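You operate a simulated robot arm through the tools that you are given. There is no shell and no other tool.

The job below is to be done with a simulated robot arm. You get a single attempt, and the scene is never put back.

Task
Fit the probe in its blue port and set the kiln from the firing card.
Fine: programme, heat and hold; leave the switch off.

It is judged by the outcome, as a careful person would: the job done as asked, and still so three seconds after it is handed in. It fails if anything else is knocked over, pushed out of place, dropped, spilled or broken.

Robot
A 6-joint arm with a two-finger parallel gripper, fixed in place. Base frame: the origin is at the foot of the arm, x ahead of it, y to its left, z up. Lengths are in mm, angles in rad, forces in N, time in s.
With the tool pointing down near the work surface it reaches from about 300 to 660 mm from the base axis. Its first joint turns from -2.007 to 2.007 rad. Payload 3.43 kg.
Tool frame: the origin (TCP) lies between the finger pads and is the grasp point; the fingertips stand 34 mm ahead of it; z points along the fingers, y is the line along which they close. The gripper opens to 128 mm. The fingers are 24 mm wide and 12 mm thick; the gripper's body (48 by 130 mm) begins 96 mm behind the TCP.
Orientation is that of the tool frame in the base frame, as a unit quaternion [x, y, z, w]. With the fingers straight down and closing along the base's y, the tool's x points along the base's -x, its y along +y and its z along -z.

Tools
- The arm moves only by the tool move_arm. Its argument "series" is a list of rows, each a list of 7 numbers: the closure in counts, from 0 (fully open) to 255 (shut), then the shift along the base's x, y, z in units of 300 mm (1.0 is 300 mm), then the turn, a rotation vector about the base's x, y, z in units of 180 degrees (1.0 is 180 degrees). In form: [[fingers, dx, dy, dz, ax, ay, az], ...]. A call has 1 to 20 rows; each row is the pose to reach, as a shift and turn from the pose commanded when the call began. A call with a number of a shift or a turn outside -1 to 1 is refused whole. Each row takes 0.2 s and may step no farther than 50 mm and 0.15 rad from the row before; otherwise, or with a gripper value out of range, the whole call is refused. A pose out of reach is approached as far as the arm can. The call stops where the force on the tool passes 40 N (or 10 N more than at its start, if that is more) or the arm is blocked; 0.2 s more then pass. The fingers move at their own pace (about 153 mm/s each) and stop on an object; they squeeze with about 44 N. The grip force told is the motor's: it shows also when the fingers shut on nothing. Time passes only in rows, and 0.2 s behind the last, so rows that repeat a pose let the fingers close. The reply holds the time, the measured pose of the TCP, the force on the tool along the base axes, the opening and the grip force, in the units named above and with some noise, with the torque about the TCP (base axes, N m) and any sound that the robot's microphone picked up.
- Cameras (640 x 400 px; columns grow to the right, rows downward): "scene" is fixed at [48, 649.6, 1680]; the picture's right is [-0.64, -0.77, 0.00], its down [-0.60, 0.50, -0.62] and it looks along [0.48, -0.40, -0.78] (base axes); focal length 277 px, centre (320, 200). "wrist" rides on the gripper at [76, -11, -160] in the tool frame; the picture's right is [0.15, 0.99, 0.00], its down [-0.88, 0.13, -0.46] and it looks along [-0.45, 0.07, 0.89] (tool axes); focal length 234 px, centre (320, 200). There is no depth. A picture from a camera that has moved, and an enlarged one, comes with that camera's place and axes in the base frame and with its lens.
- snapshot(camera): a new picture of that camera. It takes no simulated time.
- move_column(by): slides the trunk up (or, below 0, down) by that many mm; the arm rides with it, the base frame stays. It gives what a move gives, with no picture.
- enlarge(camera, box): a new picture of the part [left, top, right, bottom] of that camera's present view, enlarged. It takes no simulated time.
- hand_in(): hands the job in; it is judged then, once.

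Places have to be worked out from the pictures, the camera data and where the tool is seen. Open the gripper and draw the arm clear of the work before you hand the job in, unless the task says otherwise.

The tools are called after ">>>" by a JSON object that holds its "name" and its "arguments". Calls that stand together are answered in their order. move_arm: Moves the arm, as the interface text tells. Its arguments: {"type":"object","properties":{"series":{"type":"array","items":{"type":"array","items":{"type":"number"}}}},"required":["series"]} The other tools are called the same way: move_column (by) slides the trunk up or down; snapshot (camera) takes a picture; enlarge (camera, box) takes an enlarged picture of a part of a camera's view; hand_in () hands the job in.

At the start:

```text
time: 0.0
eef_pos: [346.6, 285.6, 1382.7]
ee_rot: [0.0, 1.0, 0.0, 0.0]
wrist_force: [0.5, -0.3, -0.6]
torque: [-0.04, 0.03, 0.04]
finger_gap: 127.9
gripper_force: 0.0
trunk travel left (down, up): [-925.0, 65.0]
```

scene: 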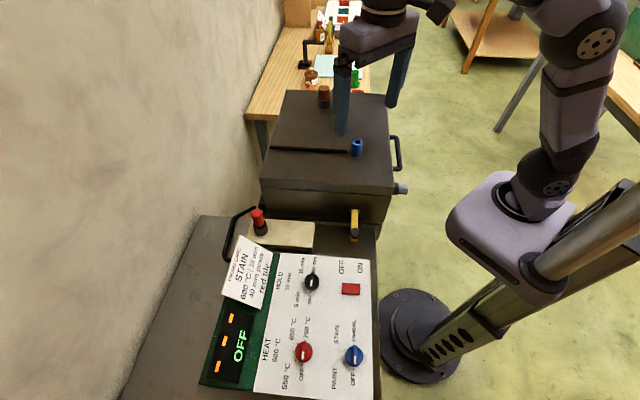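
wrist: 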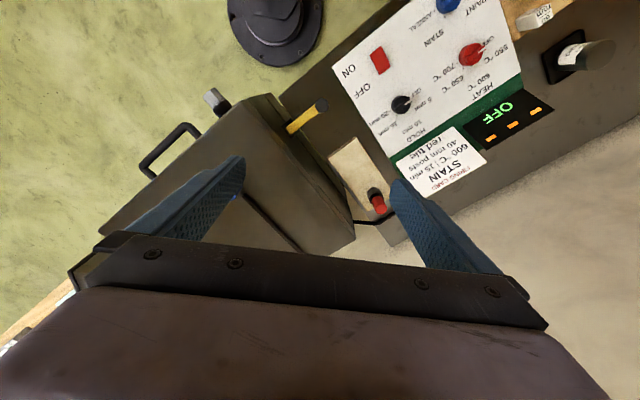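

I'll begin by looking closely at the panel, the card, the kiln and the probe before moving anything.

>>> {"name": "enlarge", "arguments": {"camera": "scene", "box": [200, 200, 400, 400]}}

>>> {"name": "enlarge", "arguments": {"camera": "scene", "box": [240, 70, 420, 250]}}

>>> {"name": "enlarge", "arguments": {"camera": "wrist", "box": [320, 0, 640, 200]}}

```text
2.00 times, centred on (300, 300) of scene
camera zoom: at [48.0, 649.6, 1680.0], right [-0.64, -0.77, 0.0], down [-0.6, 0.5, -0.62], along [0.48, -0.4, -0.78], focal length 554 px, centre (360, 0)
```

zoom: 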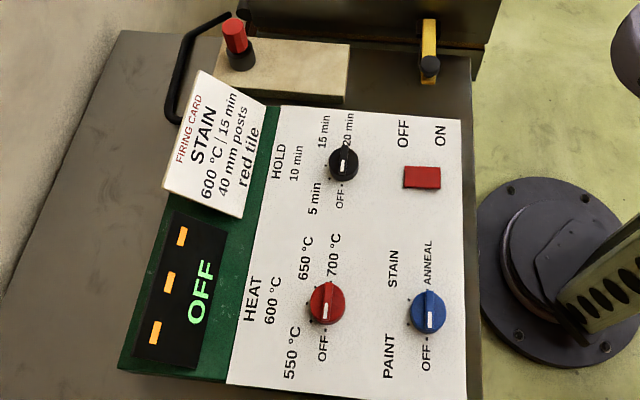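

```text
2.22 times, centred on (330, 160) of scene
camera zoom: at [48.0, 649.6, 1680.0], right [-0.64, -0.77, 0.0], down [-0.6, 0.5, -0.62], along [0.48, -0.4, -0.78], focal length 615 px, centre (298, 289)
```

zoom: 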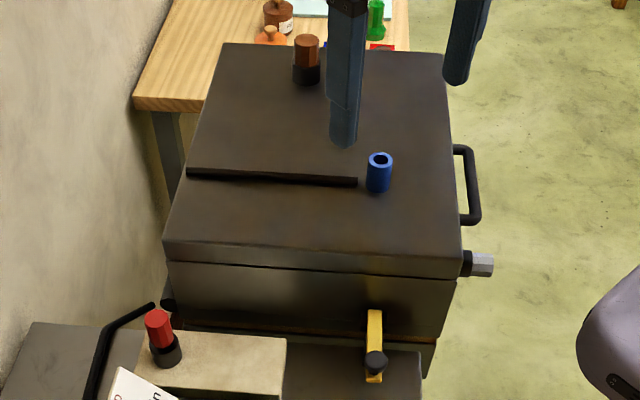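

```text
2.00 times, centred on (480, 100) of wrist
camera zoom: at [271.5, 275.6, 1541.5], right [-0.15, 0.99, 0.0], down [0.88, 0.13, 0.46], along [0.45, 0.07, -0.89], focal length 468 px, centre (0, 400)
```

zoom: 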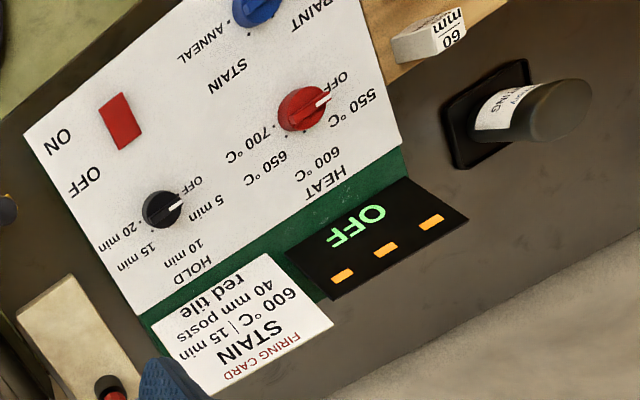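

The card reads STAIN, 600 °C, 15 min, and a blue tubular port stands on the kiln lid. I'll move the hand over the lid to get a better view of the port and of the candidate probes.

>>> {"name": "move_arm", "arguments": {"series": [[0, 0.1, -0.08, 0, 0, 0, 0], [0, 0.2, -0.17, 0, 0, 0, 0], [0, 0.3, -0.25, 0, 0, 0, 0], [0, 0.4, -0.34, 0, 0, 0, 0], [0, 0.5, -0.42, 0, 0, 0, 0], [0, 0.6, -0.5, 0, 0, 0, 0]]}}

```text
time: 1.4
eef_pos: [512.6, 129.7, 1366.7]
ee_rot: [0.0, 1.0, 0.001, 0.001]
wrist_force: [0.5, -0.7, -0.3]
torque: [0.03, 0.02, -0.02]
finger_gap: 128.0
gripper_force: 0.0
out of reach, approached as far as the arm can: row 5, 6
trunk travel left (down, up): [-925.0, 65.0]
```

Row 5 and 6 were partly out of reach at this height; I'll look from here anyway.

>>> {"name": "snapshot", "arguments": {"camera": "wrist"}}

>>> {"name": "snapshot", "arguments": {"camera": "scene"}}

```text
taken
camera wrist: at [438.2, 120.1, 1524.9], right [-0.15, 0.99, 0.0], down [0.88, 0.13, 0.46], along [0.45, 0.07, -0.89], focal length 234 px, centre (320, 200)
```

wrist: 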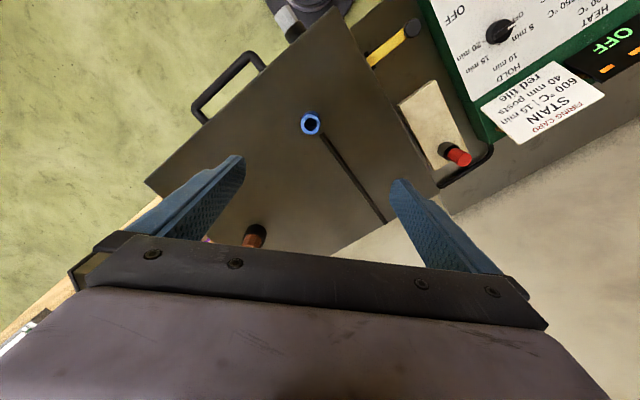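

```text
taken
```

scene: 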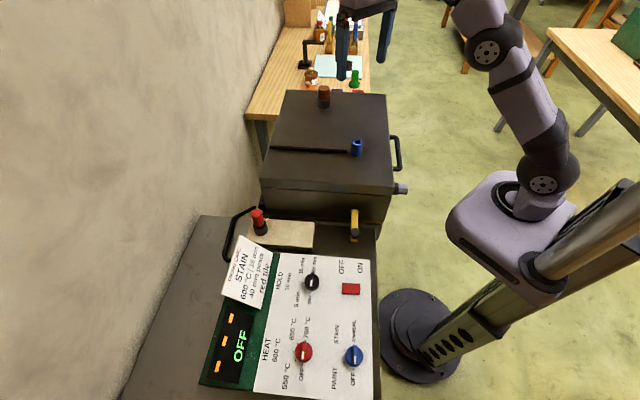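

>>> {"name": "enlarge", "arguments": {"camera": "wrist", "box": [240, 80, 400, 240]}}

>>> {"name": "enlarge", "arguments": {"camera": "scene", "box": [250, 80, 420, 200]}}

>>> {"name": "enlarge", "arguments": {"camera": "wrist", "box": [360, 0, 520, 200]}}

>>> {"name": "enlarge", "arguments": {"camera": "scene", "box": [215, 190, 315, 290]}}

>>> {"name": "enlarge", "arguments": {"camera": "scene", "box": [260, 0, 400, 110]}}

```text
2.50 times, centred on (320, 160) of wrist
camera zoom: at [438.2, 120.1, 1524.9], right [-0.15, 0.99, 0.0], down [0.88, 0.13, 0.46], along [0.45, 0.07, -0.89], focal length 585 px, centre (320, 300)
```

zoom: 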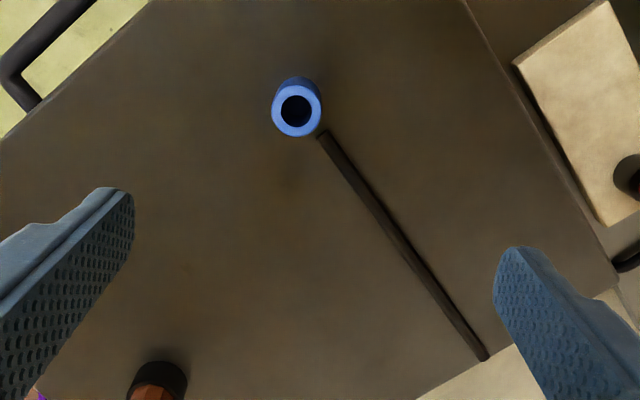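

```text
3.33 times, centred on (335, 140) of scene
camera zoom: at [48.0, 649.6, 1680.0], right [-0.64, -0.77, 0.0], down [-0.6, 0.5, -0.62], along [0.48, -0.4, -0.78], focal length 923 px, centre (270, 400)
```

zoom: 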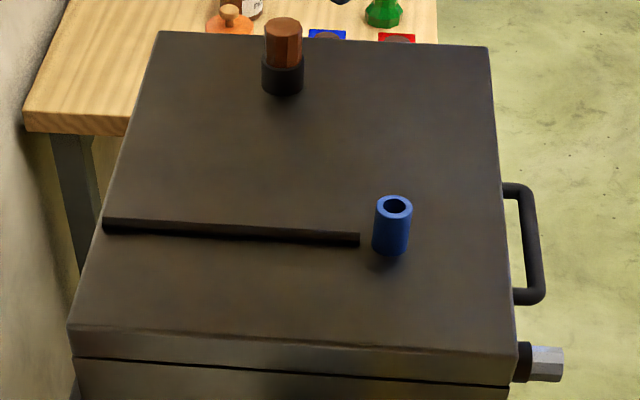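

```text
2.00 times, centred on (440, 100) of wrist
camera zoom: at [438.2, 120.1, 1524.9], right [-0.15, 0.99, 0.0], down [0.88, 0.13, 0.46], along [0.45, 0.07, -0.89], focal length 468 px, centre (80, 400)
```

zoom: 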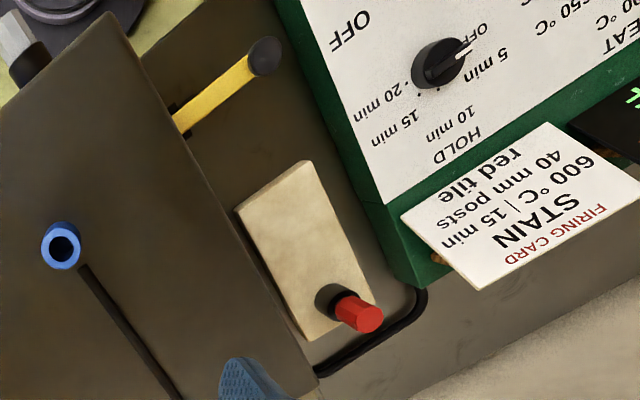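

```text
4.00 times, centred on (265, 240) of scene
camera zoom: at [48.0, 649.6, 1680.0], right [-0.64, -0.77, 0.0], down [-0.6, 0.5, -0.62], along [0.48, -0.4, -0.78], focal length 1108 px, centre (540, 40)
```

zoom: 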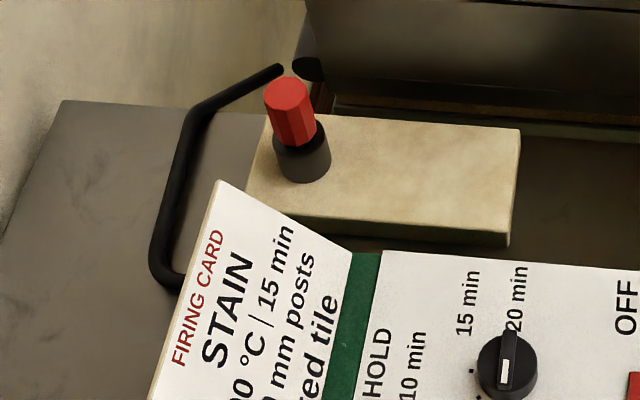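

```text
3.64 times, centred on (330, 55) of scene
camera zoom: at [48.0, 649.6, 1680.0], right [-0.64, -0.77, 0.0], down [-0.6, 0.5, -0.62], along [0.48, -0.4, -0.78], focal length 1007 px, centre (284, 727)
```

zoom: 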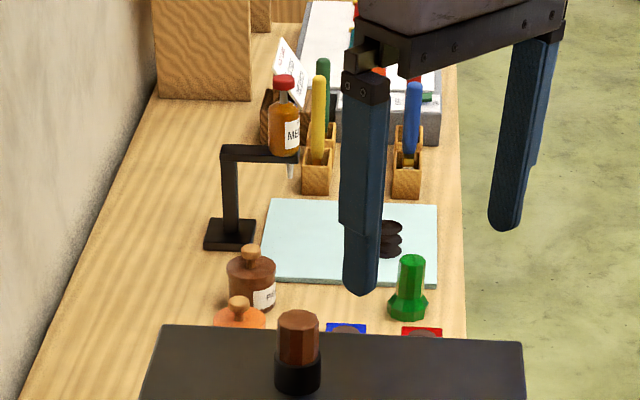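

>>> {"name": "enlarge", "arguments": {"camera": "scene", "box": [370, 150, 430, 210]}}

>>> {"name": "enlarge", "arguments": {"camera": "scene", "box": [400, 0, 640, 150]}}

>>> {"name": "enlarge", "arguments": {"camera": "wrist", "box": [190, 200, 290, 260]}}

>>> {"name": "enlarge", "arguments": {"camera": "wrist", "box": [260, 0, 440, 90]}}

```text
6.67 times, centred on (400, 180) of scene
camera zoom: at [48.0, 649.6, 1680.0], right [-0.64, -0.77, 0.0], down [-0.6, 0.5, -0.62], along [0.48, -0.4, -0.78], focal length 1846 px, centre (-213, 333)
```

zoom: 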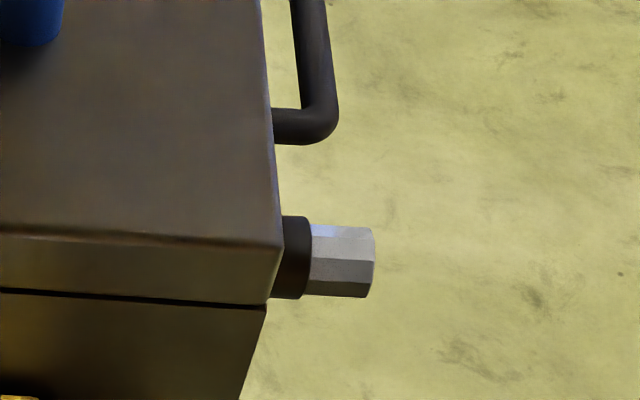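

```text
2.67 times, centred on (520, 75) of scene
camera zoom: at [48.0, 649.6, 1680.0], right [-0.64, -0.77, 0.0], down [-0.6, 0.5, -0.62], along [0.48, -0.4, -0.78], focal length 738 px, centre (-213, 533)
```

zoom: 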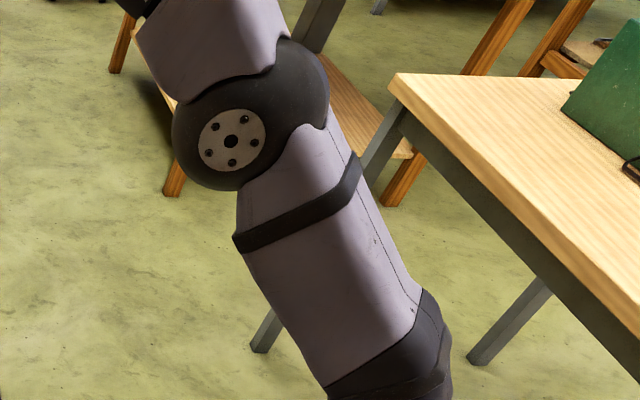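

```text
6.40 times, centred on (240, 230) of wrist
camera zoom: at [438.2, 120.1, 1524.9], right [-0.15, 0.99, 0.0], down [0.88, 0.13, 0.46], along [0.45, 0.07, -0.89], focal length 1499 px, centre (832, 8)
```

zoom: 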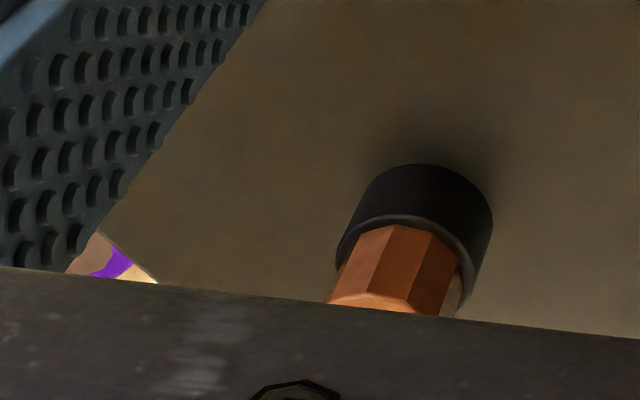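

```text
3.56 times, centred on (350, 45) of wrist
camera zoom: at [438.2, 120.1, 1524.9], right [-0.15, 0.99, 0.0], down [0.88, 0.13, 0.46], along [0.45, 0.07, -0.89], focal length 833 px, centre (213, 751)
```

zoom: 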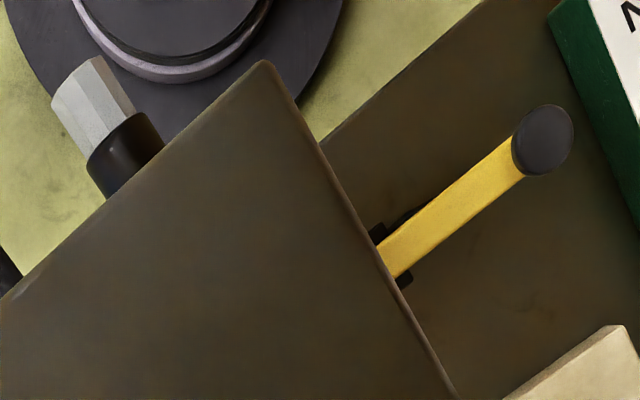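

Three octagonal plugs are visible: red parked in a collar on the firebrick, copper on the lid, silver in the side wall. Before deciding, I'll swing over to the panel side to see the rest of the bench and the labelled object there.

>>> {"name": "move_arm", "arguments": {"series": [[0, -0.1, 0.08, 0, 0, 0, 0], [0, -0.2, 0.17, 0, 0, 0, 0], [0, -0.3, 0.25, 0, 0, 0, 0], [0, -0.4, 0.34, 0, 0, 0, 0], [0, -0.5, 0.42, 0, 0, 0, 0], [0, -0.6, 0.5, 0, 0, 0, 0], [0, -0.65, 0.62, 0, 0, 0, 0], [0, -0.7, 0.75, 0, 0, 0, 0], [0, -0.75, 0.88, 0, 0, 0, 0], [0, -0.8, 1.0, 0, 0, 0, 0]]}}

>>> {"name": "snapshot", "arguments": {"camera": "wrist"}}

```text
time: 3.6
eef_pos: [267.9, 428.6, 1361.3]
ee_rot: [0.0, 1.0, 0.0, 0.001]
wrist_force: [-0.7, 0.1, 0.5]
torque: [-0.01, 0.0, -0.02]
finger_gap: 128.1
gripper_force: 0.0
out of reach, approached as far as the arm can: row 10
trunk travel left (down, up): [-925.0, 65.0]
```

```text
taken
camera wrist: at [193.1, 418.5, 1519.9], right [-0.15, 0.99, 0.0], down [0.88, 0.13, 0.46], along [0.45, 0.07, -0.89], focal length 234 px, centre (320, 200)
```

wrist: 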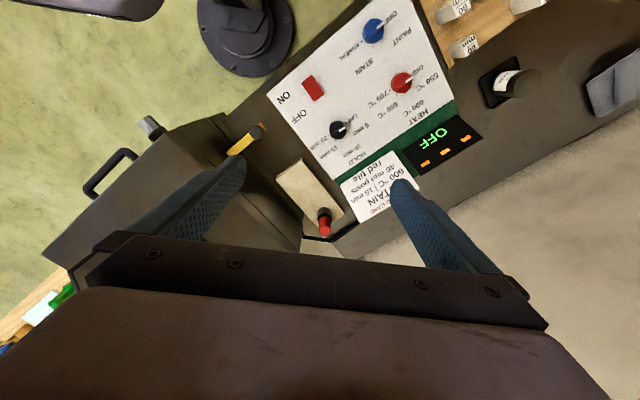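

>>> {"name": "enlarge", "arguments": {"camera": "wrist", "box": [420, 0, 640, 140]}}

>>> {"name": "enlarge", "arguments": {"camera": "wrist", "box": [270, 0, 490, 140]}}

>>> {"name": "enlarge", "arguments": {"camera": "wrist", "box": [260, 110, 480, 250]}}

```text
2.86 times, centred on (530, 70) of wrist
camera zoom: at [193.1, 418.5, 1519.9], right [-0.15, 0.99, 0.0], down [0.88, 0.13, 0.46], along [0.45, 0.07, -0.89], focal length 669 px, centre (-280, 571)
```

zoom: 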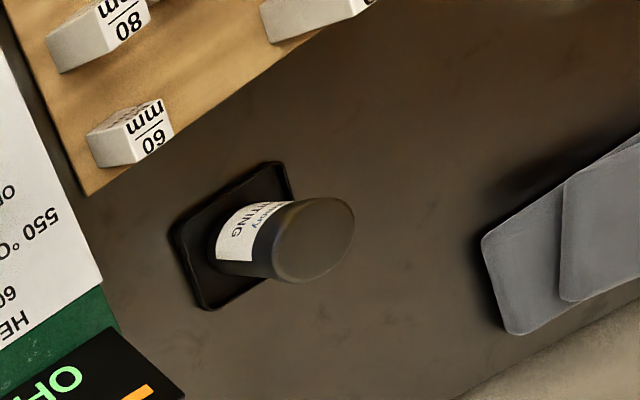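

```text
2.86 times, centred on (380, 70) of wrist
camera zoom: at [193.1, 418.5, 1519.9], right [-0.15, 0.99, 0.0], down [0.88, 0.13, 0.46], along [0.45, 0.07, -0.89], focal length 669 px, centre (149, 571)
```

zoom: 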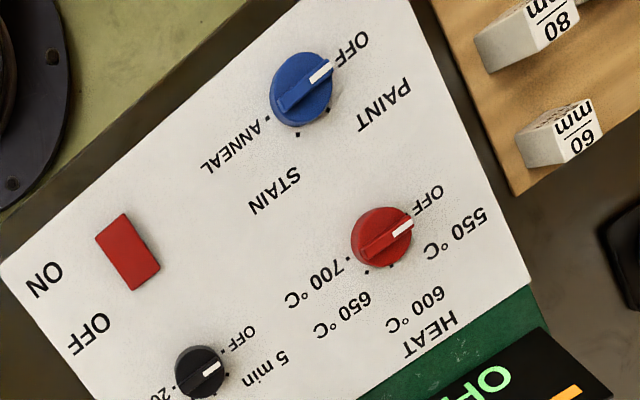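

```text
2.86 times, centred on (370, 180) of wrist
camera zoom: at [193.1, 418.5, 1519.9], right [-0.15, 0.99, 0.0], down [0.88, 0.13, 0.46], along [0.45, 0.07, -0.89], focal length 669 px, centre (177, 257)
```

zoom: 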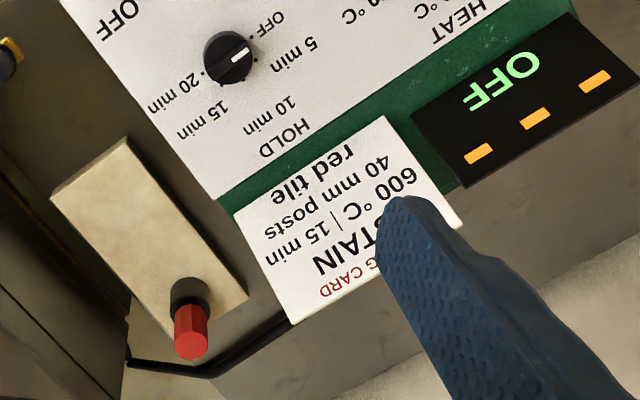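

The rest of the bench holds posts, a jar and shelves, so the red-headed plug parked in the firebrick is the loose probe candidate (about (545, 484, 990) by triangulation; port top about (505, 115, 1111)). I'll lower over the panel for accurate views of the knobs.

>>> {"name": "move_arm", "arguments": {"series": [[0, 0, 0.04, -0.12, 0, 0, 0], [0, 0, 0.08, -0.24, 0, 0, 0], [0, 0, 0.12, -0.36, 0, 0, 0], [0, 0, 0.17, -0.48, 0, 0, 0], [0, 0, 0.17, -0.54, 0, 0, 0]]}}

>>> {"name": "snapshot", "arguments": {"camera": "wrist"}}

```text
time: 4.8
eef_pos: [269.8, 476.4, 1199.2]
ee_rot: [0.001, 1.0, 0.001, 0.0]
wrist_force: [0.8, -0.2, 0.1]
torque: [-0.01, 0.0, -0.05]
finger_gap: 128.0
gripper_force: 0.1
trunk travel left (down, up): [-925.0, 65.0]
```

```text
taken
camera wrist: at [194.5, 466.6, 1357.5], right [-0.15, 0.99, 0.0], down [0.88, 0.13, 0.46], along [0.45, 0.07, -0.89], focal length 234 px, centre (320, 200)
```

wrist: 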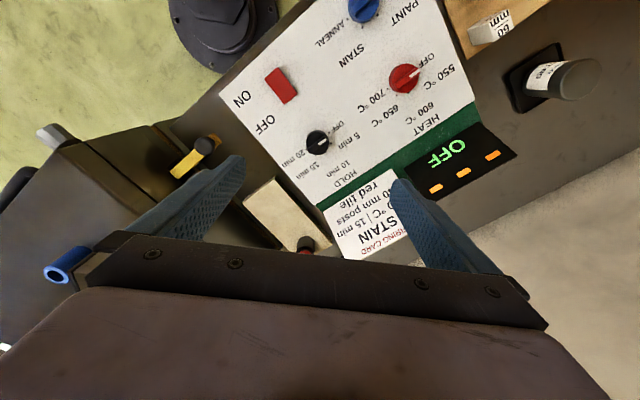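

>>> {"name": "enlarge", "arguments": {"camera": "wrist", "box": [370, 30, 470, 130]}}

>>> {"name": "enlarge", "arguments": {"camera": "wrist", "box": [270, 100, 370, 200]}}

>>> {"name": "enlarge", "arguments": {"camera": "wrist", "box": [220, 0, 480, 200]}}

```text
4.00 times, centred on (420, 80) of wrist
camera zoom: at [194.5, 466.6, 1357.5], right [-0.15, 0.99, 0.0], down [0.88, 0.13, 0.46], along [0.45, 0.07, -0.89], focal length 937 px, centre (-80, 680)
```

zoom: 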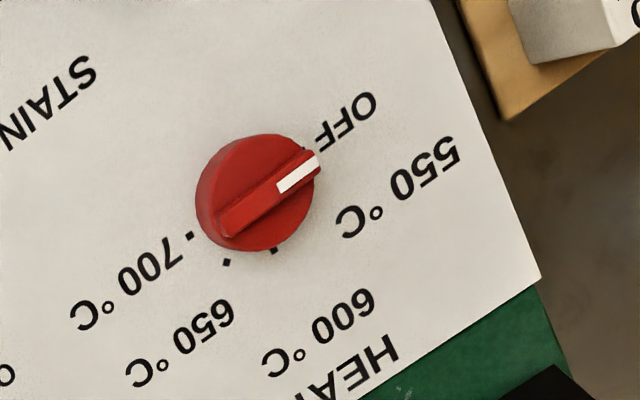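

```text
4.00 times, centred on (320, 150) of wrist
camera zoom: at [194.5, 466.6, 1357.5], right [-0.15, 0.99, 0.0], down [0.88, 0.13, 0.46], along [0.45, 0.07, -0.89], focal length 937 px, centre (320, 400)
```

zoom: 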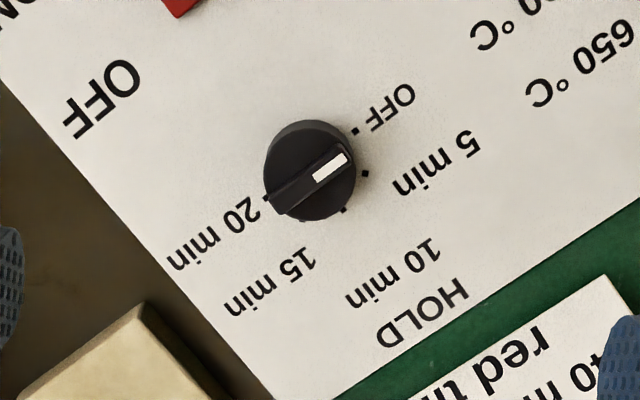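

```text
2.00 times, centred on (350, 100) of wrist
camera zoom: at [194.5, 466.6, 1357.5], right [-0.15, 0.99, 0.0], down [0.88, 0.13, 0.46], along [0.45, 0.07, -0.89], focal length 468 px, centre (260, 400)
```

zoom: 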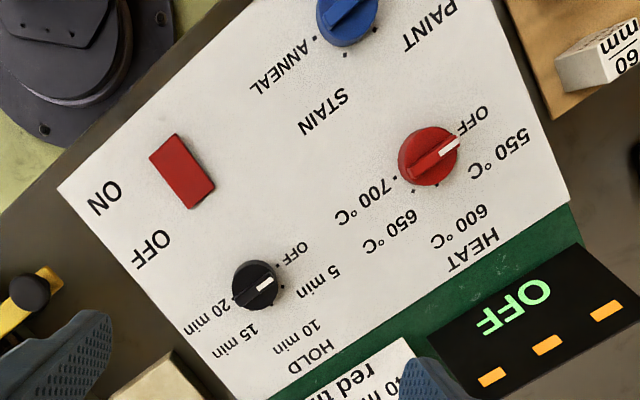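

The dial ticks look 45° apart on HOLD, running clockwise from OFF; the panel axes lie at 45° to the base and it looks close to horizontal at z≈925. I'll turn the hand +135° so the fingers straddle the grip bars, partly close it, and come above the HOLD knob (about (293, 476)).

>>> {"name": "move_arm", "arguments": {"series": [[60, 0.005, 0, -0.02, 0, 0, 0.0468], [120, 0.01, 0, -0.05, 0, 0, 0.0937], [150, 0.015, 0, -0.08, 0, 0, 0.1406], [175, 0.02, 0, -0.11, 0, 0, 0.1875], [175, 0.025, 0, -0.14, 0, 0, 0.2343], [175, 0.03, 0, -0.17, 0, 0, 0.2812], [175, 0.035, 0, -0.2, 0, 0, 0.328], [175, 0.04, 0, -0.23, 0, 0, 0.375], [175, 0.045, 0, -0.26, 0, 0, 0.4218], [175, 0.05, 0, -0.29, 0, 0, 0.4687], [175, 0.055, 0, -0.32, 0, 0, 0.5155], [175, 0.06, 0, -0.35, 0, 0, 0.5624], [175, 0.065, 0, -0.38, 0, 0, 0.6092], [175, 0.07, 0, -0.41, 0, 0, 0.6561], [175, 0.075, 0, -0.44, 0, 0, 0.703], [175, 0.077, 0, -0.465, 0, 0, 0.75]]}}

>>> {"name": "snapshot", "arguments": {"camera": "wrist"}}

```text
time: 8.2
eef_pos: [293.8, 476.9, 1059.1]
ee_rot: [0.924, -0.382, 0.001, 0.0]
wrist_force: [0.1, 0.3, -0.5]
torque: [0.0, 0.01, -0.03]
finger_gap: 40.2
gripper_force: 0.1
trunk travel left (down, up): [-925.0, 65.0]
```

```text
taken
camera wrist: at [355.7, 432.9, 1218.4], right [-0.59, -0.8, 0.0], down [-0.72, 0.53, 0.46], along [-0.37, 0.27, -0.89], focal length 234 px, centre (320, 200)
```

wrist: 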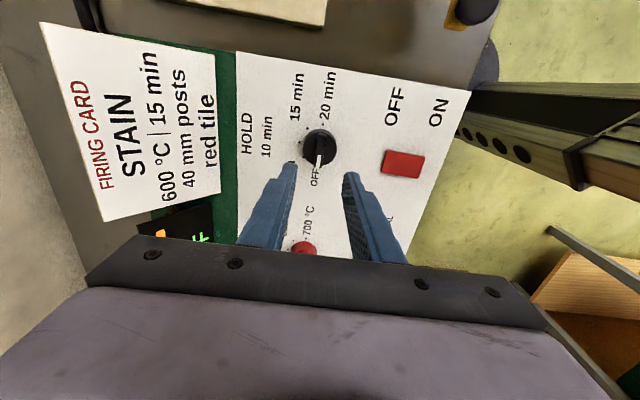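

>>> {"name": "enlarge", "arguments": {"camera": "wrist", "box": [270, 100, 370, 200]}}

>>> {"name": "enlarge", "arguments": {"camera": "wrist", "box": [30, 10, 480, 290]}}

```text
4.00 times, centred on (320, 150) of wrist
camera zoom: at [355.7, 432.9, 1218.4], right [-0.59, -0.8, 0.0], down [-0.72, 0.53, 0.46], along [-0.37, 0.27, -0.89], focal length 937 px, centre (320, 400)
```

zoom: 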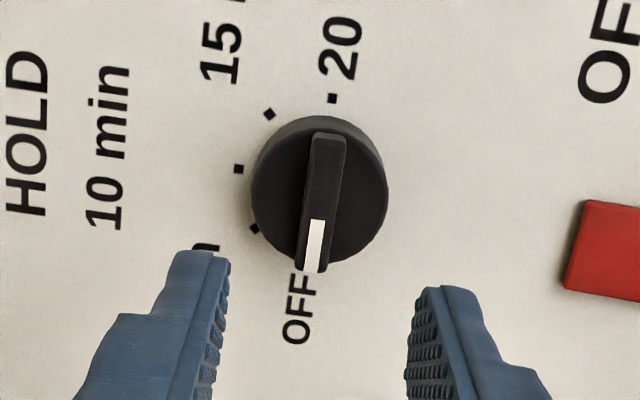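

```text
1.42 times, centred on (255, 150) of wrist
camera zoom: at [355.7, 432.9, 1218.4], right [-0.59, -0.8, 0.0], down [-0.72, 0.53, 0.46], along [-0.37, 0.27, -0.89], focal length 333 px, centre (412, 271)
```

zoom: 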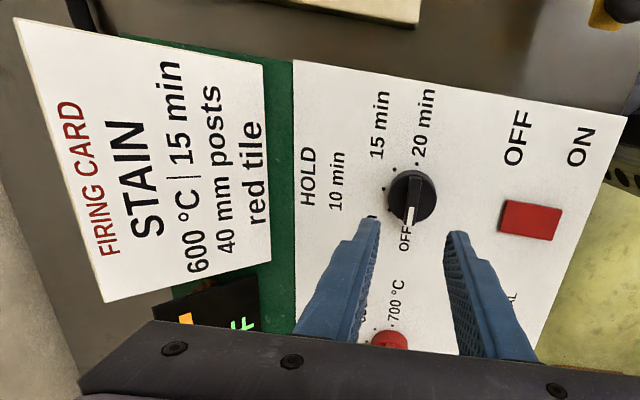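

The HOLD knob is right between the fingers with its bar perpendicular to the closing line; I estimate panel z≈918, bar top z≈941, centre (295.3, 475.5). I'll descend to just above it and check again.

>>> {"name": "move_arm", "arguments": {"series": [[190, 0.004, -0.002, -0.1, 0, 0, 0], [190, 0.006, -0.004, -0.18, 0, 0, 0], [190, 0.006, -0.004, -0.25, 0, 0, 0]]}}

>>> {"name": "enlarge", "arguments": {"camera": "wrist", "box": [240, 90, 400, 250]}}

>>> {"name": "enlarge", "arguments": {"camera": "scene", "box": [270, 240, 370, 320]}}

```text
time: 9.0
eef_pos: [295.6, 475.9, 984.0]
ee_rot: [0.924, -0.382, 0.001, 0.0]
wrist_force: [0.1, 0.0, -0.1]
torque: [-0.04, 0.0, 0.0]
finger_gap: 32.5
gripper_force: 0.2
trunk travel left (down, up): [-925.0, 65.0]
```

```text
2.50 times, centred on (320, 170) of wrist
camera zoom: at [357.6, 431.9, 1143.0], right [-0.6, -0.8, 0.0], down [-0.71, 0.53, 0.46], along [-0.37, 0.27, -0.89], focal length 585 px, centre (320, 275)
```

zoom: 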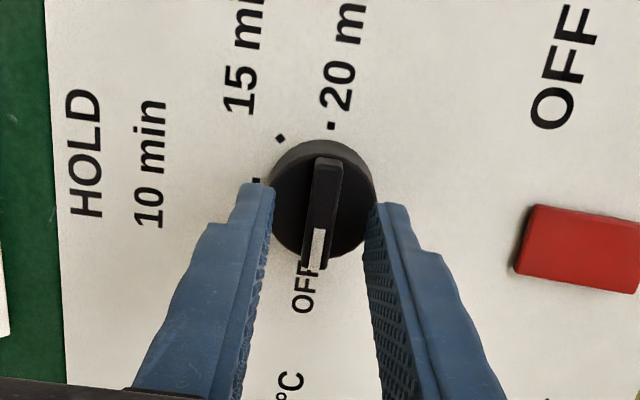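

```text
5.00 times, centred on (320, 280) of scene
camera zoom: at [48.0, 649.6, 1680.0], right [-0.64, -0.77, 0.0], down [-0.6, 0.5, -0.62], along [0.48, -0.4, -0.78], focal length 1385 px, centre (320, -200)
```

zoom: 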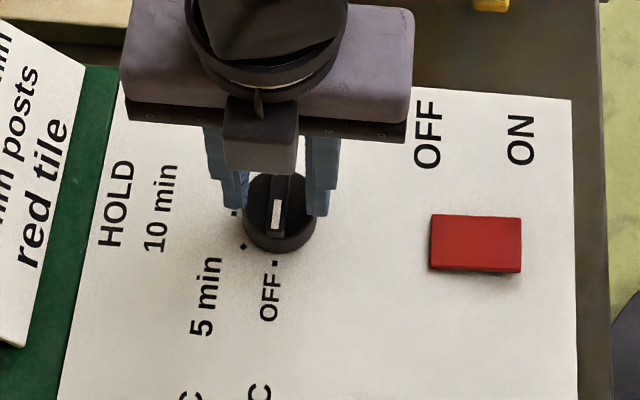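

Alignment is good. I'll go down about 12 mm in small steps so the tips sit beside the bar, watching for contact with the knob body.

>>> {"name": "move_arm", "arguments": {"series": [[190, 0, 0, -0.015, 0, 0, 0], [190, 0, 0, -0.025, 0, 0, 0], [190, 0, 0, -0.034, 0, 0, 0], [190, 0, 0, -0.04, 0, 0, 0]]}}

>>> {"name": "enlarge", "arguments": {"camera": "wrist", "box": [240, 90, 400, 250]}}

>>> {"name": "enlarge", "arguments": {"camera": "scene", "box": [290, 255, 350, 305]}}

```text
time: 10.0
eef_pos: [294.6, 475.2, 975.5]
ee_rot: [0.924, -0.382, 0.0, -0.003]
wrist_force: [-0.2, -1.2, 17.6]
torque: [-0.33, 0.15, 0.01]
finger_gap: 33.2
gripper_force: 0.2
trunk travel left (down, up): [-925.0, 65.0]
```

```text
2.50 times, centred on (320, 170) of wrist
camera zoom: at [356.8, 430.4, 1134.8], right [-0.6, -0.8, -0.01], down [-0.72, 0.53, 0.46], along [-0.36, 0.28, -0.89], focal length 585 px, centre (320, 275)
```

zoom: 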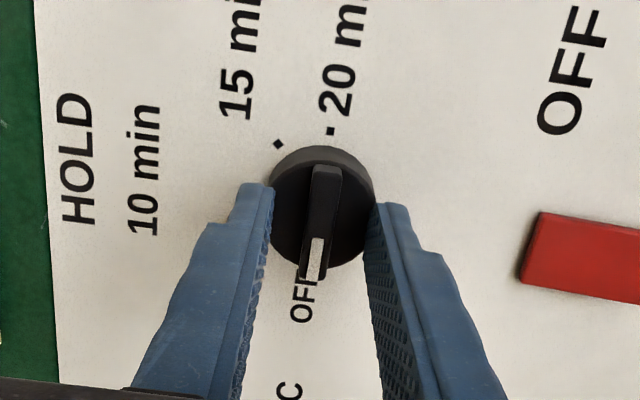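

```text
8.00 times, centred on (320, 280) of scene
camera zoom: at [48.0, 649.6, 1680.0], right [-0.64, -0.77, 0.0], down [-0.6, 0.5, -0.62], along [0.48, -0.4, -0.78], focal length 2215 px, centre (320, -440)
```

zoom: 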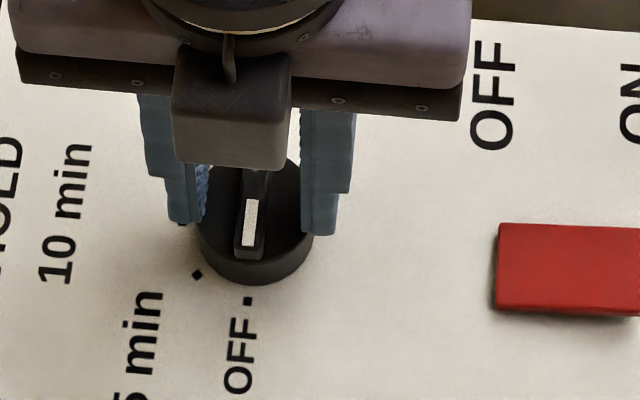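

The tips touched the knob's disc at about z 941 (17 N), so the bar rises above that. I'll lift 5 mm off the contact and close on the bar.

>>> {"name": "move_arm", "arguments": {"series": [[190, 0, 0, 0.017, 0, 0, 0], [255, 0, 0, 0.017, 0, 0, 0], [255, 0, 0, 0.017, 0, 0, 0], [255, 0, 0, 0.017, 0, 0, 0]]}}

>>> {"name": "enlarge", "arguments": {"camera": "wrist", "box": [240, 90, 400, 250]}}

>>> {"name": "enlarge", "arguments": {"camera": "scene", "box": [290, 255, 350, 305]}}

```text
time: 11.0
eef_pos: [294.9, 476.2, 976.4]
ee_rot: [0.924, -0.383, 0.0, 0.002]
wrist_force: [1.6, 2.1, -11.6]
torque: [0.5, 0.08, -0.02]
finger_gap: 10.0
gripper_force: 43.4
trunk travel left (down, up): [-925.0, 65.0]
```

```text
2.50 times, centred on (320, 170) of wrist
camera zoom: at [357.8, 431.9, 1134.9], right [-0.6, -0.8, 0.0], down [-0.71, 0.53, 0.46], along [-0.37, 0.27, -0.89], focal length 585 px, centre (320, 275)
```

zoom: 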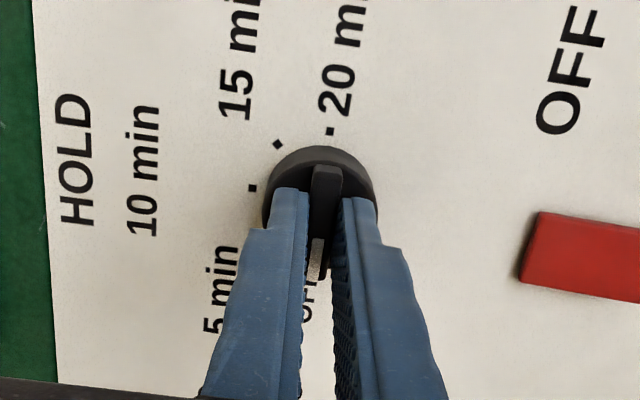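

```text
8.00 times, centred on (320, 280) of scene
camera zoom: at [48.0, 649.6, 1680.0], right [-0.64, -0.77, 0.0], down [-0.6, 0.5, -0.62], along [0.48, -0.4, -0.78], focal length 2215 px, centre (320, -440)
```

zoom: 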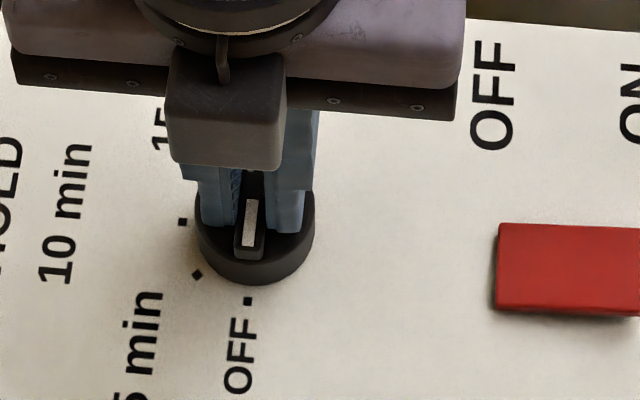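

The bar is held (gap 10 mm). I'll turn clockwise 45° first and check that the knob follows.

>>> {"name": "move_arm", "arguments": {"series": [[255, 0, 0, -0.004, 0, 0, -0.0417], [255, 0, 0, -0.005, 0, 0, -0.0833], [255, 0, 0, -0.005, 0, 0, -0.125], [255, 0, 0, -0.005, 0, 0, -0.1667], [255, 0, 0, -0.005, 0, 0, -0.2083], [255, 0, 0, -0.005, 0, 0, -0.25]]}}

>>> {"name": "enlarge", "arguments": {"camera": "wrist", "box": [240, 90, 400, 250]}}

>>> {"name": "enlarge", "arguments": {"camera": "scene", "box": [200, 240, 380, 400]}}

```text
time: 12.4
eef_pos: [294.9, 475.3, 975.3]
ee_rot: [-0.706, 0.708, -0.001, -0.001]
wrist_force: [1.7, -3.5, -6.7]
torque: [0.32, -0.04, -0.02]
finger_gap: 9.7
gripper_force: 43.2
trunk travel left (down, up): [-925.0, 65.0]
```

```text
2.50 times, centred on (320, 170) of wrist
camera zoom: at [306.9, 401.4, 1134.9], right [-0.99, -0.14, 0.0], down [-0.13, 0.88, 0.45], along [-0.07, 0.45, -0.89], focal length 585 px, centre (320, 275)
```

zoom: 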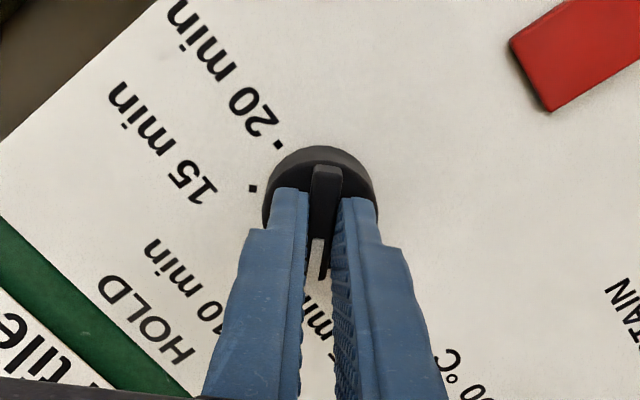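

```text
2.50 times, centred on (290, 320) of scene
camera zoom: at [48.0, 649.6, 1680.0], right [-0.64, -0.77, 0.0], down [-0.6, 0.5, -0.62], along [0.48, -0.4, -0.78], focal length 692 px, centre (395, -100)
```

zoom: 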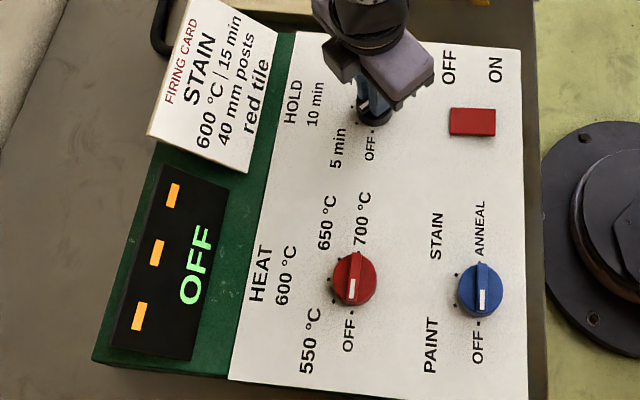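

The knob follows smoothly. Turning a further 90° to point at the 15 min mark.

>>> {"name": "move_arm", "arguments": {"series": [[255, 0, 0, 0, 0, 0, -0.0417], [255, 0, 0, 0, 0, 0, -0.0833], [255, 0, 0, 0, 0, 0, -0.125], [255, 0, 0, 0, 0, 0, -0.1667], [255, 0, 0, 0, 0, 0, -0.2083], [255, 0, 0, 0, 0, 0, -0.25], [255, 0, 0, 0, 0, 0, -0.2917], [255, 0, 0, 0, 0, 0, -0.3333], [255, 0, 0, 0, 0, 0, -0.375], [255, 0, 0, 0, 0, 0, -0.4167], [255, 0, 0, 0, 0, 0, -0.4583], [255, 0, 0, 0, 0, 0, -0.5]]}}

>>> {"name": "enlarge", "arguments": {"camera": "wrist", "box": [240, 90, 400, 250]}}

>>> {"name": "enlarge", "arguments": {"camera": "scene", "box": [200, 240, 380, 400]}}

```text
time: 15.0
eef_pos: [294.6, 475.7, 974.9]
ee_rot: [0.002, 1.0, 0.0, -0.001]
wrist_force: [-0.2, -3.1, -8.1]
torque: [-0.12, 0.6, 0.0]
finger_gap: 9.7
gripper_force: 43.9
trunk travel left (down, up): [-925.0, 65.0]
```

```text
2.50 times, centred on (320, 170) of wrist
camera zoom: at [220.0, 466.3, 1135.0], right [-0.14, 0.99, 0.0], down [0.88, 0.13, 0.45], along [0.45, 0.07, -0.89], focal length 585 px, centre (320, 275)
```

zoom: 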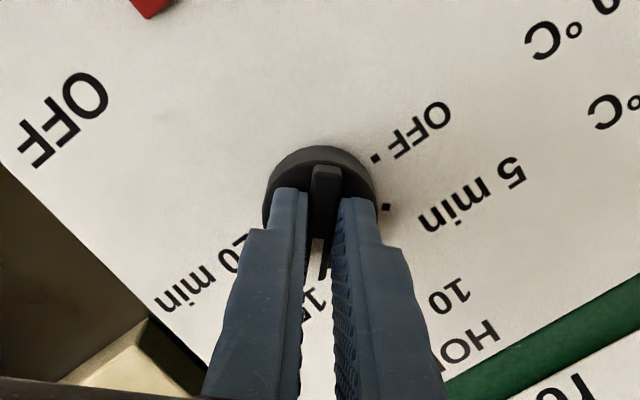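

```text
2.50 times, centred on (290, 320) of scene
camera zoom: at [48.0, 649.6, 1680.0], right [-0.64, -0.77, 0.0], down [-0.6, 0.5, -0.62], along [0.48, -0.4, -0.78], focal length 692 px, centre (395, -100)
```

zoom: 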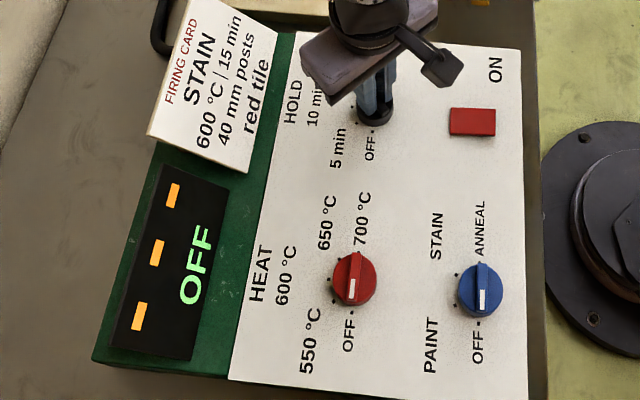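

Turned 135° in all. I'll open the fingers, lift clear and check where the pointer stands.

>>> {"name": "move_arm", "arguments": {"series": [[190, 0, 0, 0, 0, 0, 0], [190, 0, 0, 0.005, 0, 0, 0], [190, 0, 0, 0.05, 0, 0, 0], [190, 0, 0, 0.15, 0, 0, 0], [190, 0, 0, 0.3, 0, 0, 0]]}}

>>> {"name": "enlarge", "arguments": {"camera": "wrist", "box": [270, 100, 370, 200]}}

>>> {"name": "snapshot", "arguments": {"camera": "wrist"}}

```text
time: 16.2
eef_pos: [294.0, 475.5, 1067.6]
ee_rot: [-0.001, 1.0, 0.0, 0.0]
wrist_force: [-0.3, 0.7, -0.1]
torque: [0.01, -0.02, 0.0]
finger_gap: 32.4
gripper_force: 0.0
trunk travel left (down, up): [-925.0, 65.0]
```

```text
4.00 times, centred on (320, 150) of wrist
camera zoom: at [219.8, 465.0, 1225.6], right [-0.15, 0.99, 0.0], down [0.88, 0.13, 0.46], along [0.45, 0.07, -0.89], focal length 937 px, centre (320, 400)
```

zoom: 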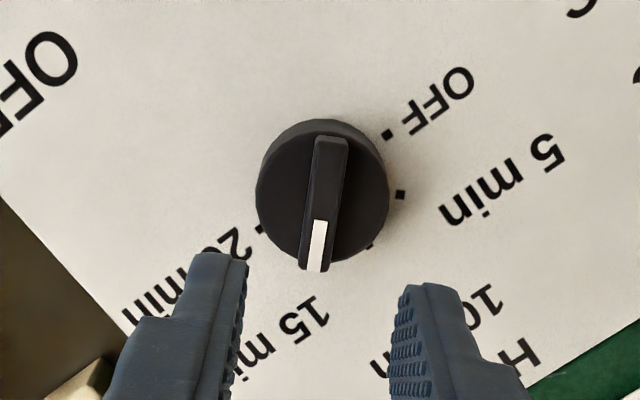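

```text
taken
camera wrist: at [219.8, 465.0, 1225.6], right [-0.15, 0.99, 0.0], down [0.88, 0.13, 0.46], along [0.45, 0.07, -0.89], focal length 234 px, centre (320, 200)
```

wrist: 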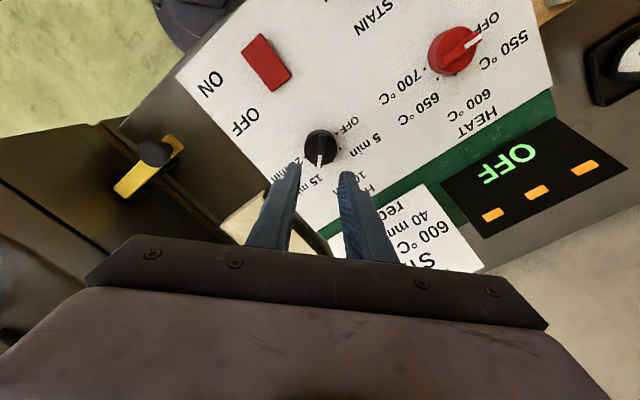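

HOLD now points at 15 min. Next the HEAT knob, at about (172, 598): I'll travel there at the same height while turning the hand back to +135°.

>>> {"name": "move_arm", "arguments": {"series": [[190, -0.025, 0.026, 0, 0, 0, 0.0468], [190, -0.051, 0.051, 0, 0, 0, 0.0937], [190, -0.076, 0.077, 0, 0, 0, 0.1406], [190, -0.102, 0.102, 0, 0, 0, 0.1875], [190, -0.127, 0.128, 0, 0, 0, 0.2343], [190, -0.153, 0.153, 0, 0, 0, 0.2812], [190, -0.178, 0.179, 0, 0, 0, 0.328], [190, -0.204, 0.204, 0, 0, 0, 0.375], [190, -0.229, 0.23, 0, 0, 0, 0.4218], [190, -0.254, 0.255, 0, 0, 0, 0.4687], [190, -0.28, 0.281, 0, 0, 0, 0.5155], [190, -0.305, 0.306, 0, 0, 0, 0.5624], [190, -0.331, 0.332, 0, 0, 0, 0.6092], [190, -0.356, 0.357, 0, 0, 0, 0.6561], [190, -0.382, 0.383, 0, 0, 0, 0.703], [190, -0.407, 0.408, 0, 0, 0, 0.75]]}}

>>> {"name": "snapshot", "arguments": {"camera": "wrist"}}

>>> {"name": "enlarge", "arguments": {"camera": "wrist", "box": [270, 100, 370, 200]}}

```text
time: 19.6
eef_pos: [168.7, 585.9, 1066.8]
ee_rot: [0.925, -0.381, 0.0, 0.0]
wrist_force: [0.0, -0.2, 0.4]
torque: [0.0, 0.01, 0.01]
finger_gap: 32.5
gripper_force: 0.1
out of reach, approached as far as the arm can: row 15, 16
trunk travel left (down, up): [-925.0, 65.0]
```

```text
taken
camera wrist: at [232.1, 542.3, 1224.1], right [-0.59, -0.8, 0.0], down [-0.72, 0.53, 0.46], along [-0.37, 0.27, -0.89], focal length 234 px, centre (320, 200)
```

wrist: 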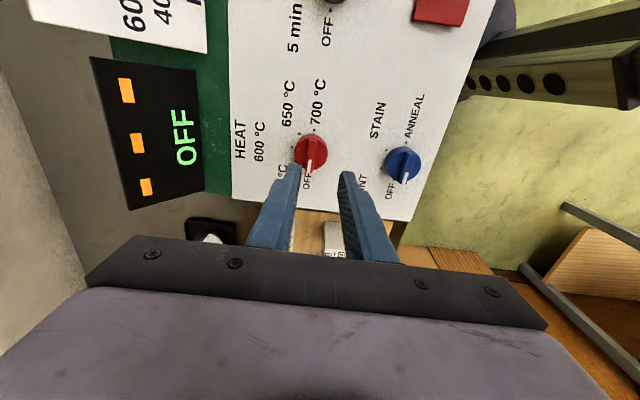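

```text
4.00 times, centred on (320, 150) of wrist
camera zoom: at [232.1, 542.3, 1224.1], right [-0.59, -0.8, 0.0], down [-0.72, 0.53, 0.46], along [-0.37, 0.27, -0.89], focal length 937 px, centre (320, 400)
```

zoom: 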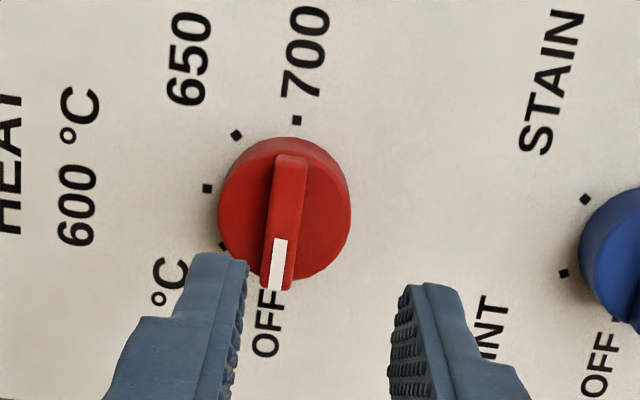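

The HEAT knob centre works out at (171, 598); the arm fell 12 mm short at this height. I'll descend straight down first and then try to shift outwards lower down, where reach should be greater.

>>> {"name": "move_arm", "arguments": {"series": [[190, 0, 0, -0.1, 0, 0, 0], [190, 0, 0, -0.19, 0, 0, 0], [190, 0.004, 0.02, -0.23, 0, 0, 0], [190, 0.008, 0.04, -0.235, 0, 0, 0]]}}

>>> {"name": "enlarge", "arguments": {"camera": "wrist", "box": [240, 90, 400, 250]}}

```text
time: 20.6
eef_pos: [171.0, 592.6, 994.5]
ee_rot: [0.924, -0.383, 0.0, 0.0]
wrist_force: [-0.1, -0.3, 0.3]
torque: [0.01, -0.01, -0.02]
finger_gap: 32.8
gripper_force: 0.1
out of reach, approached as far as the arm can: row 4
trunk travel left (down, up): [-925.0, 65.0]
```

```text
2.50 times, centred on (320, 170) of wrist
camera zoom: at [233.9, 548.5, 1153.6], right [-0.6, -0.8, 0.0], down [-0.71, 0.53, 0.46], along [-0.37, 0.27, -0.89], focal length 585 px, centre (320, 275)
```

zoom: 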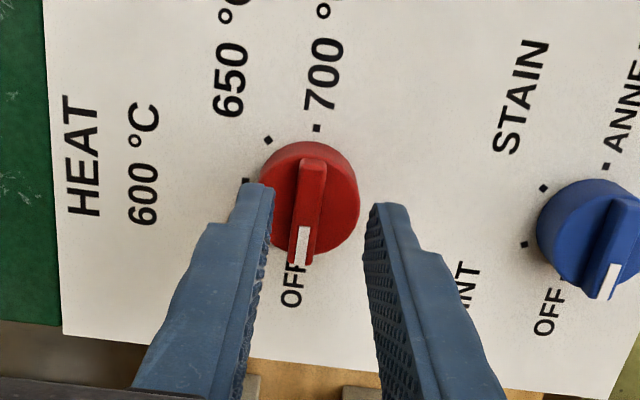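

The tool-down limit is about r=617 and the knob sits at r≈622, so I'll lean the tool outward by 4° while moving the last few millimetres onto the knob centre.

>>> {"name": "move_arm", "arguments": {"series": [[190, 0, 0.004, 0, 0.0107, -0.003, 0], [190, 0.002, 0.01, -0.003, 0.0214, -0.0061, 0], [190, 0.004, 0.018, -0.005, 0.0214, -0.0061, 0]]}}

>>> {"name": "enlarge", "arguments": {"camera": "wrist", "box": [240, 90, 400, 250]}}

```text
time: 21.4
eef_pos: [172.7, 598.6, 992.8]
ee_rot: [0.923, -0.382, -0.004, -0.035]
wrist_force: [-0.2, 0.5, -0.5]
torque: [-0.02, -0.03, 0.03]
finger_gap: 32.2
gripper_force: 0.1
trunk travel left (down, up): [-925.0, 65.0]
```

```text
2.50 times, centred on (320, 170) of wrist
camera zoom: at [232.0, 543.6, 1149.5], right [-0.6, -0.8, -0.07], down [-0.72, 0.5, 0.48], along [-0.35, 0.33, -0.88], focal length 585 px, centre (320, 275)
```

zoom: 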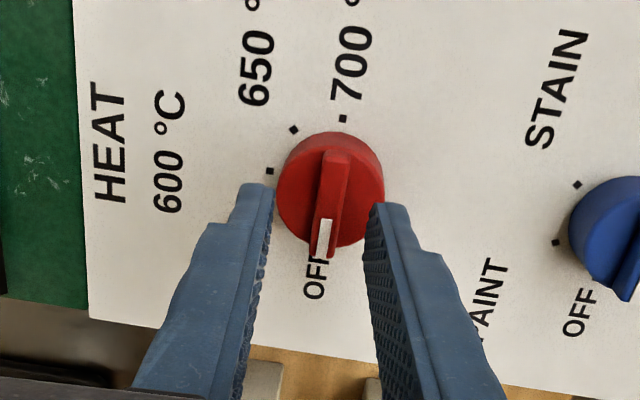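

Now within reach; the tool axis needs to come back about 4 mm to pass through the bar. I'll correct that and descend beside the bar.

>>> {"name": "move_arm", "arguments": {"series": [[190, -0.0053, -0.014, 0, 0, 0, 0], [190, -0.0053, -0.014, -0.02, 0, 0, 0], [190, -0.0053, -0.014, -0.04, 0, 0, 0], [190, -0.0053, -0.014, -0.05, 0, 0, 0]]}}

>>> {"name": "enlarge", "arguments": {"camera": "wrist", "box": [240, 90, 400, 250]}}

>>> {"name": "enlarge", "arguments": {"camera": "scene", "box": [270, 320, 350, 390]}}

```text
time: 22.4
eef_pos: [171.8, 594.2, 978.1]
ee_rot: [0.923, -0.383, -0.005, -0.034]
wrist_force: [-0.4, 0.1, -0.3]
torque: [0.0, 0.01, 0.02]
finger_gap: 32.8
gripper_force: 0.0
trunk travel left (down, up): [-925.0, 65.0]
```

```text
2.50 times, centred on (320, 170) of wrist
camera zoom: at [230.5, 539.7, 1134.3], right [-0.6, -0.8, -0.07], down [-0.72, 0.5, 0.48], along [-0.35, 0.33, -0.88], focal length 585 px, centre (320, 275)
```

zoom: 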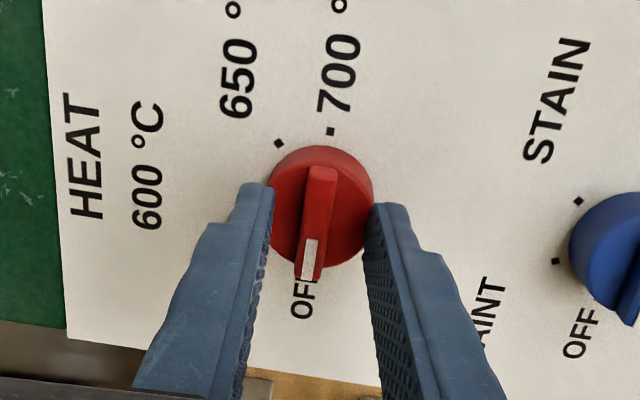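

```text
5.71 times, centred on (310, 355) of scene
camera zoom: at [48.0, 649.6, 1680.0], right [-0.64, -0.77, 0.0], down [-0.6, 0.5, -0.62], along [0.48, -0.4, -0.78], focal length 1582 px, centre (377, -686)
```

zoom: 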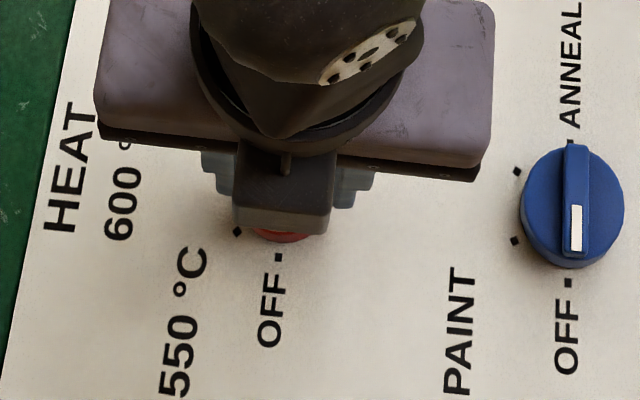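

>>> {"name": "move_arm", "arguments": {"series": [[190, 0, 0, -0.005, 0, 0, 0], [255, 0, 0, -0.005, 0, 0, 0], [255, 0, 0, -0.005, 0, 0, 0], [255, 0, 0, -0.005, 0, 0, 0]]}}

>>> {"name": "enlarge", "arguments": {"camera": "wrist", "box": [240, 90, 400, 250]}}

```text
time: 23.4
eef_pos: [172.2, 595.5, 977.4]
ee_rot: [0.923, -0.383, -0.005, -0.037]
wrist_force: [5.1, 5.9, 6.5]
torque: [-0.12, 0.01, -0.05]
finger_gap: 10.2
gripper_force: 44.2
trunk travel left (down, up): [-925.0, 65.0]
```

```text
2.50 times, centred on (320, 170) of wrist
camera zoom: at [231.5, 540.1, 1133.9], right [-0.6, -0.8, -0.07], down [-0.72, 0.5, 0.48], along [-0.35, 0.33, -0.88], focal length 585 px, centre (320, 275)
```

zoom: 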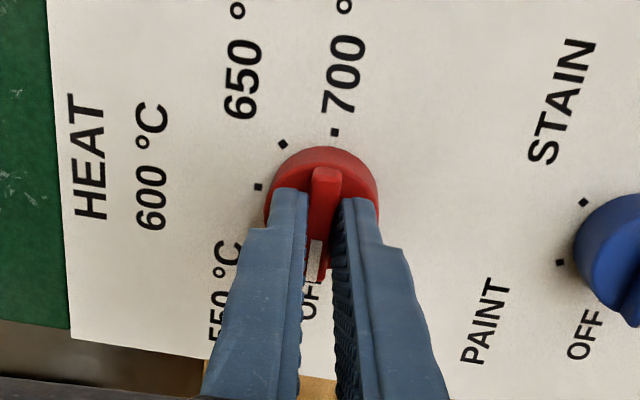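

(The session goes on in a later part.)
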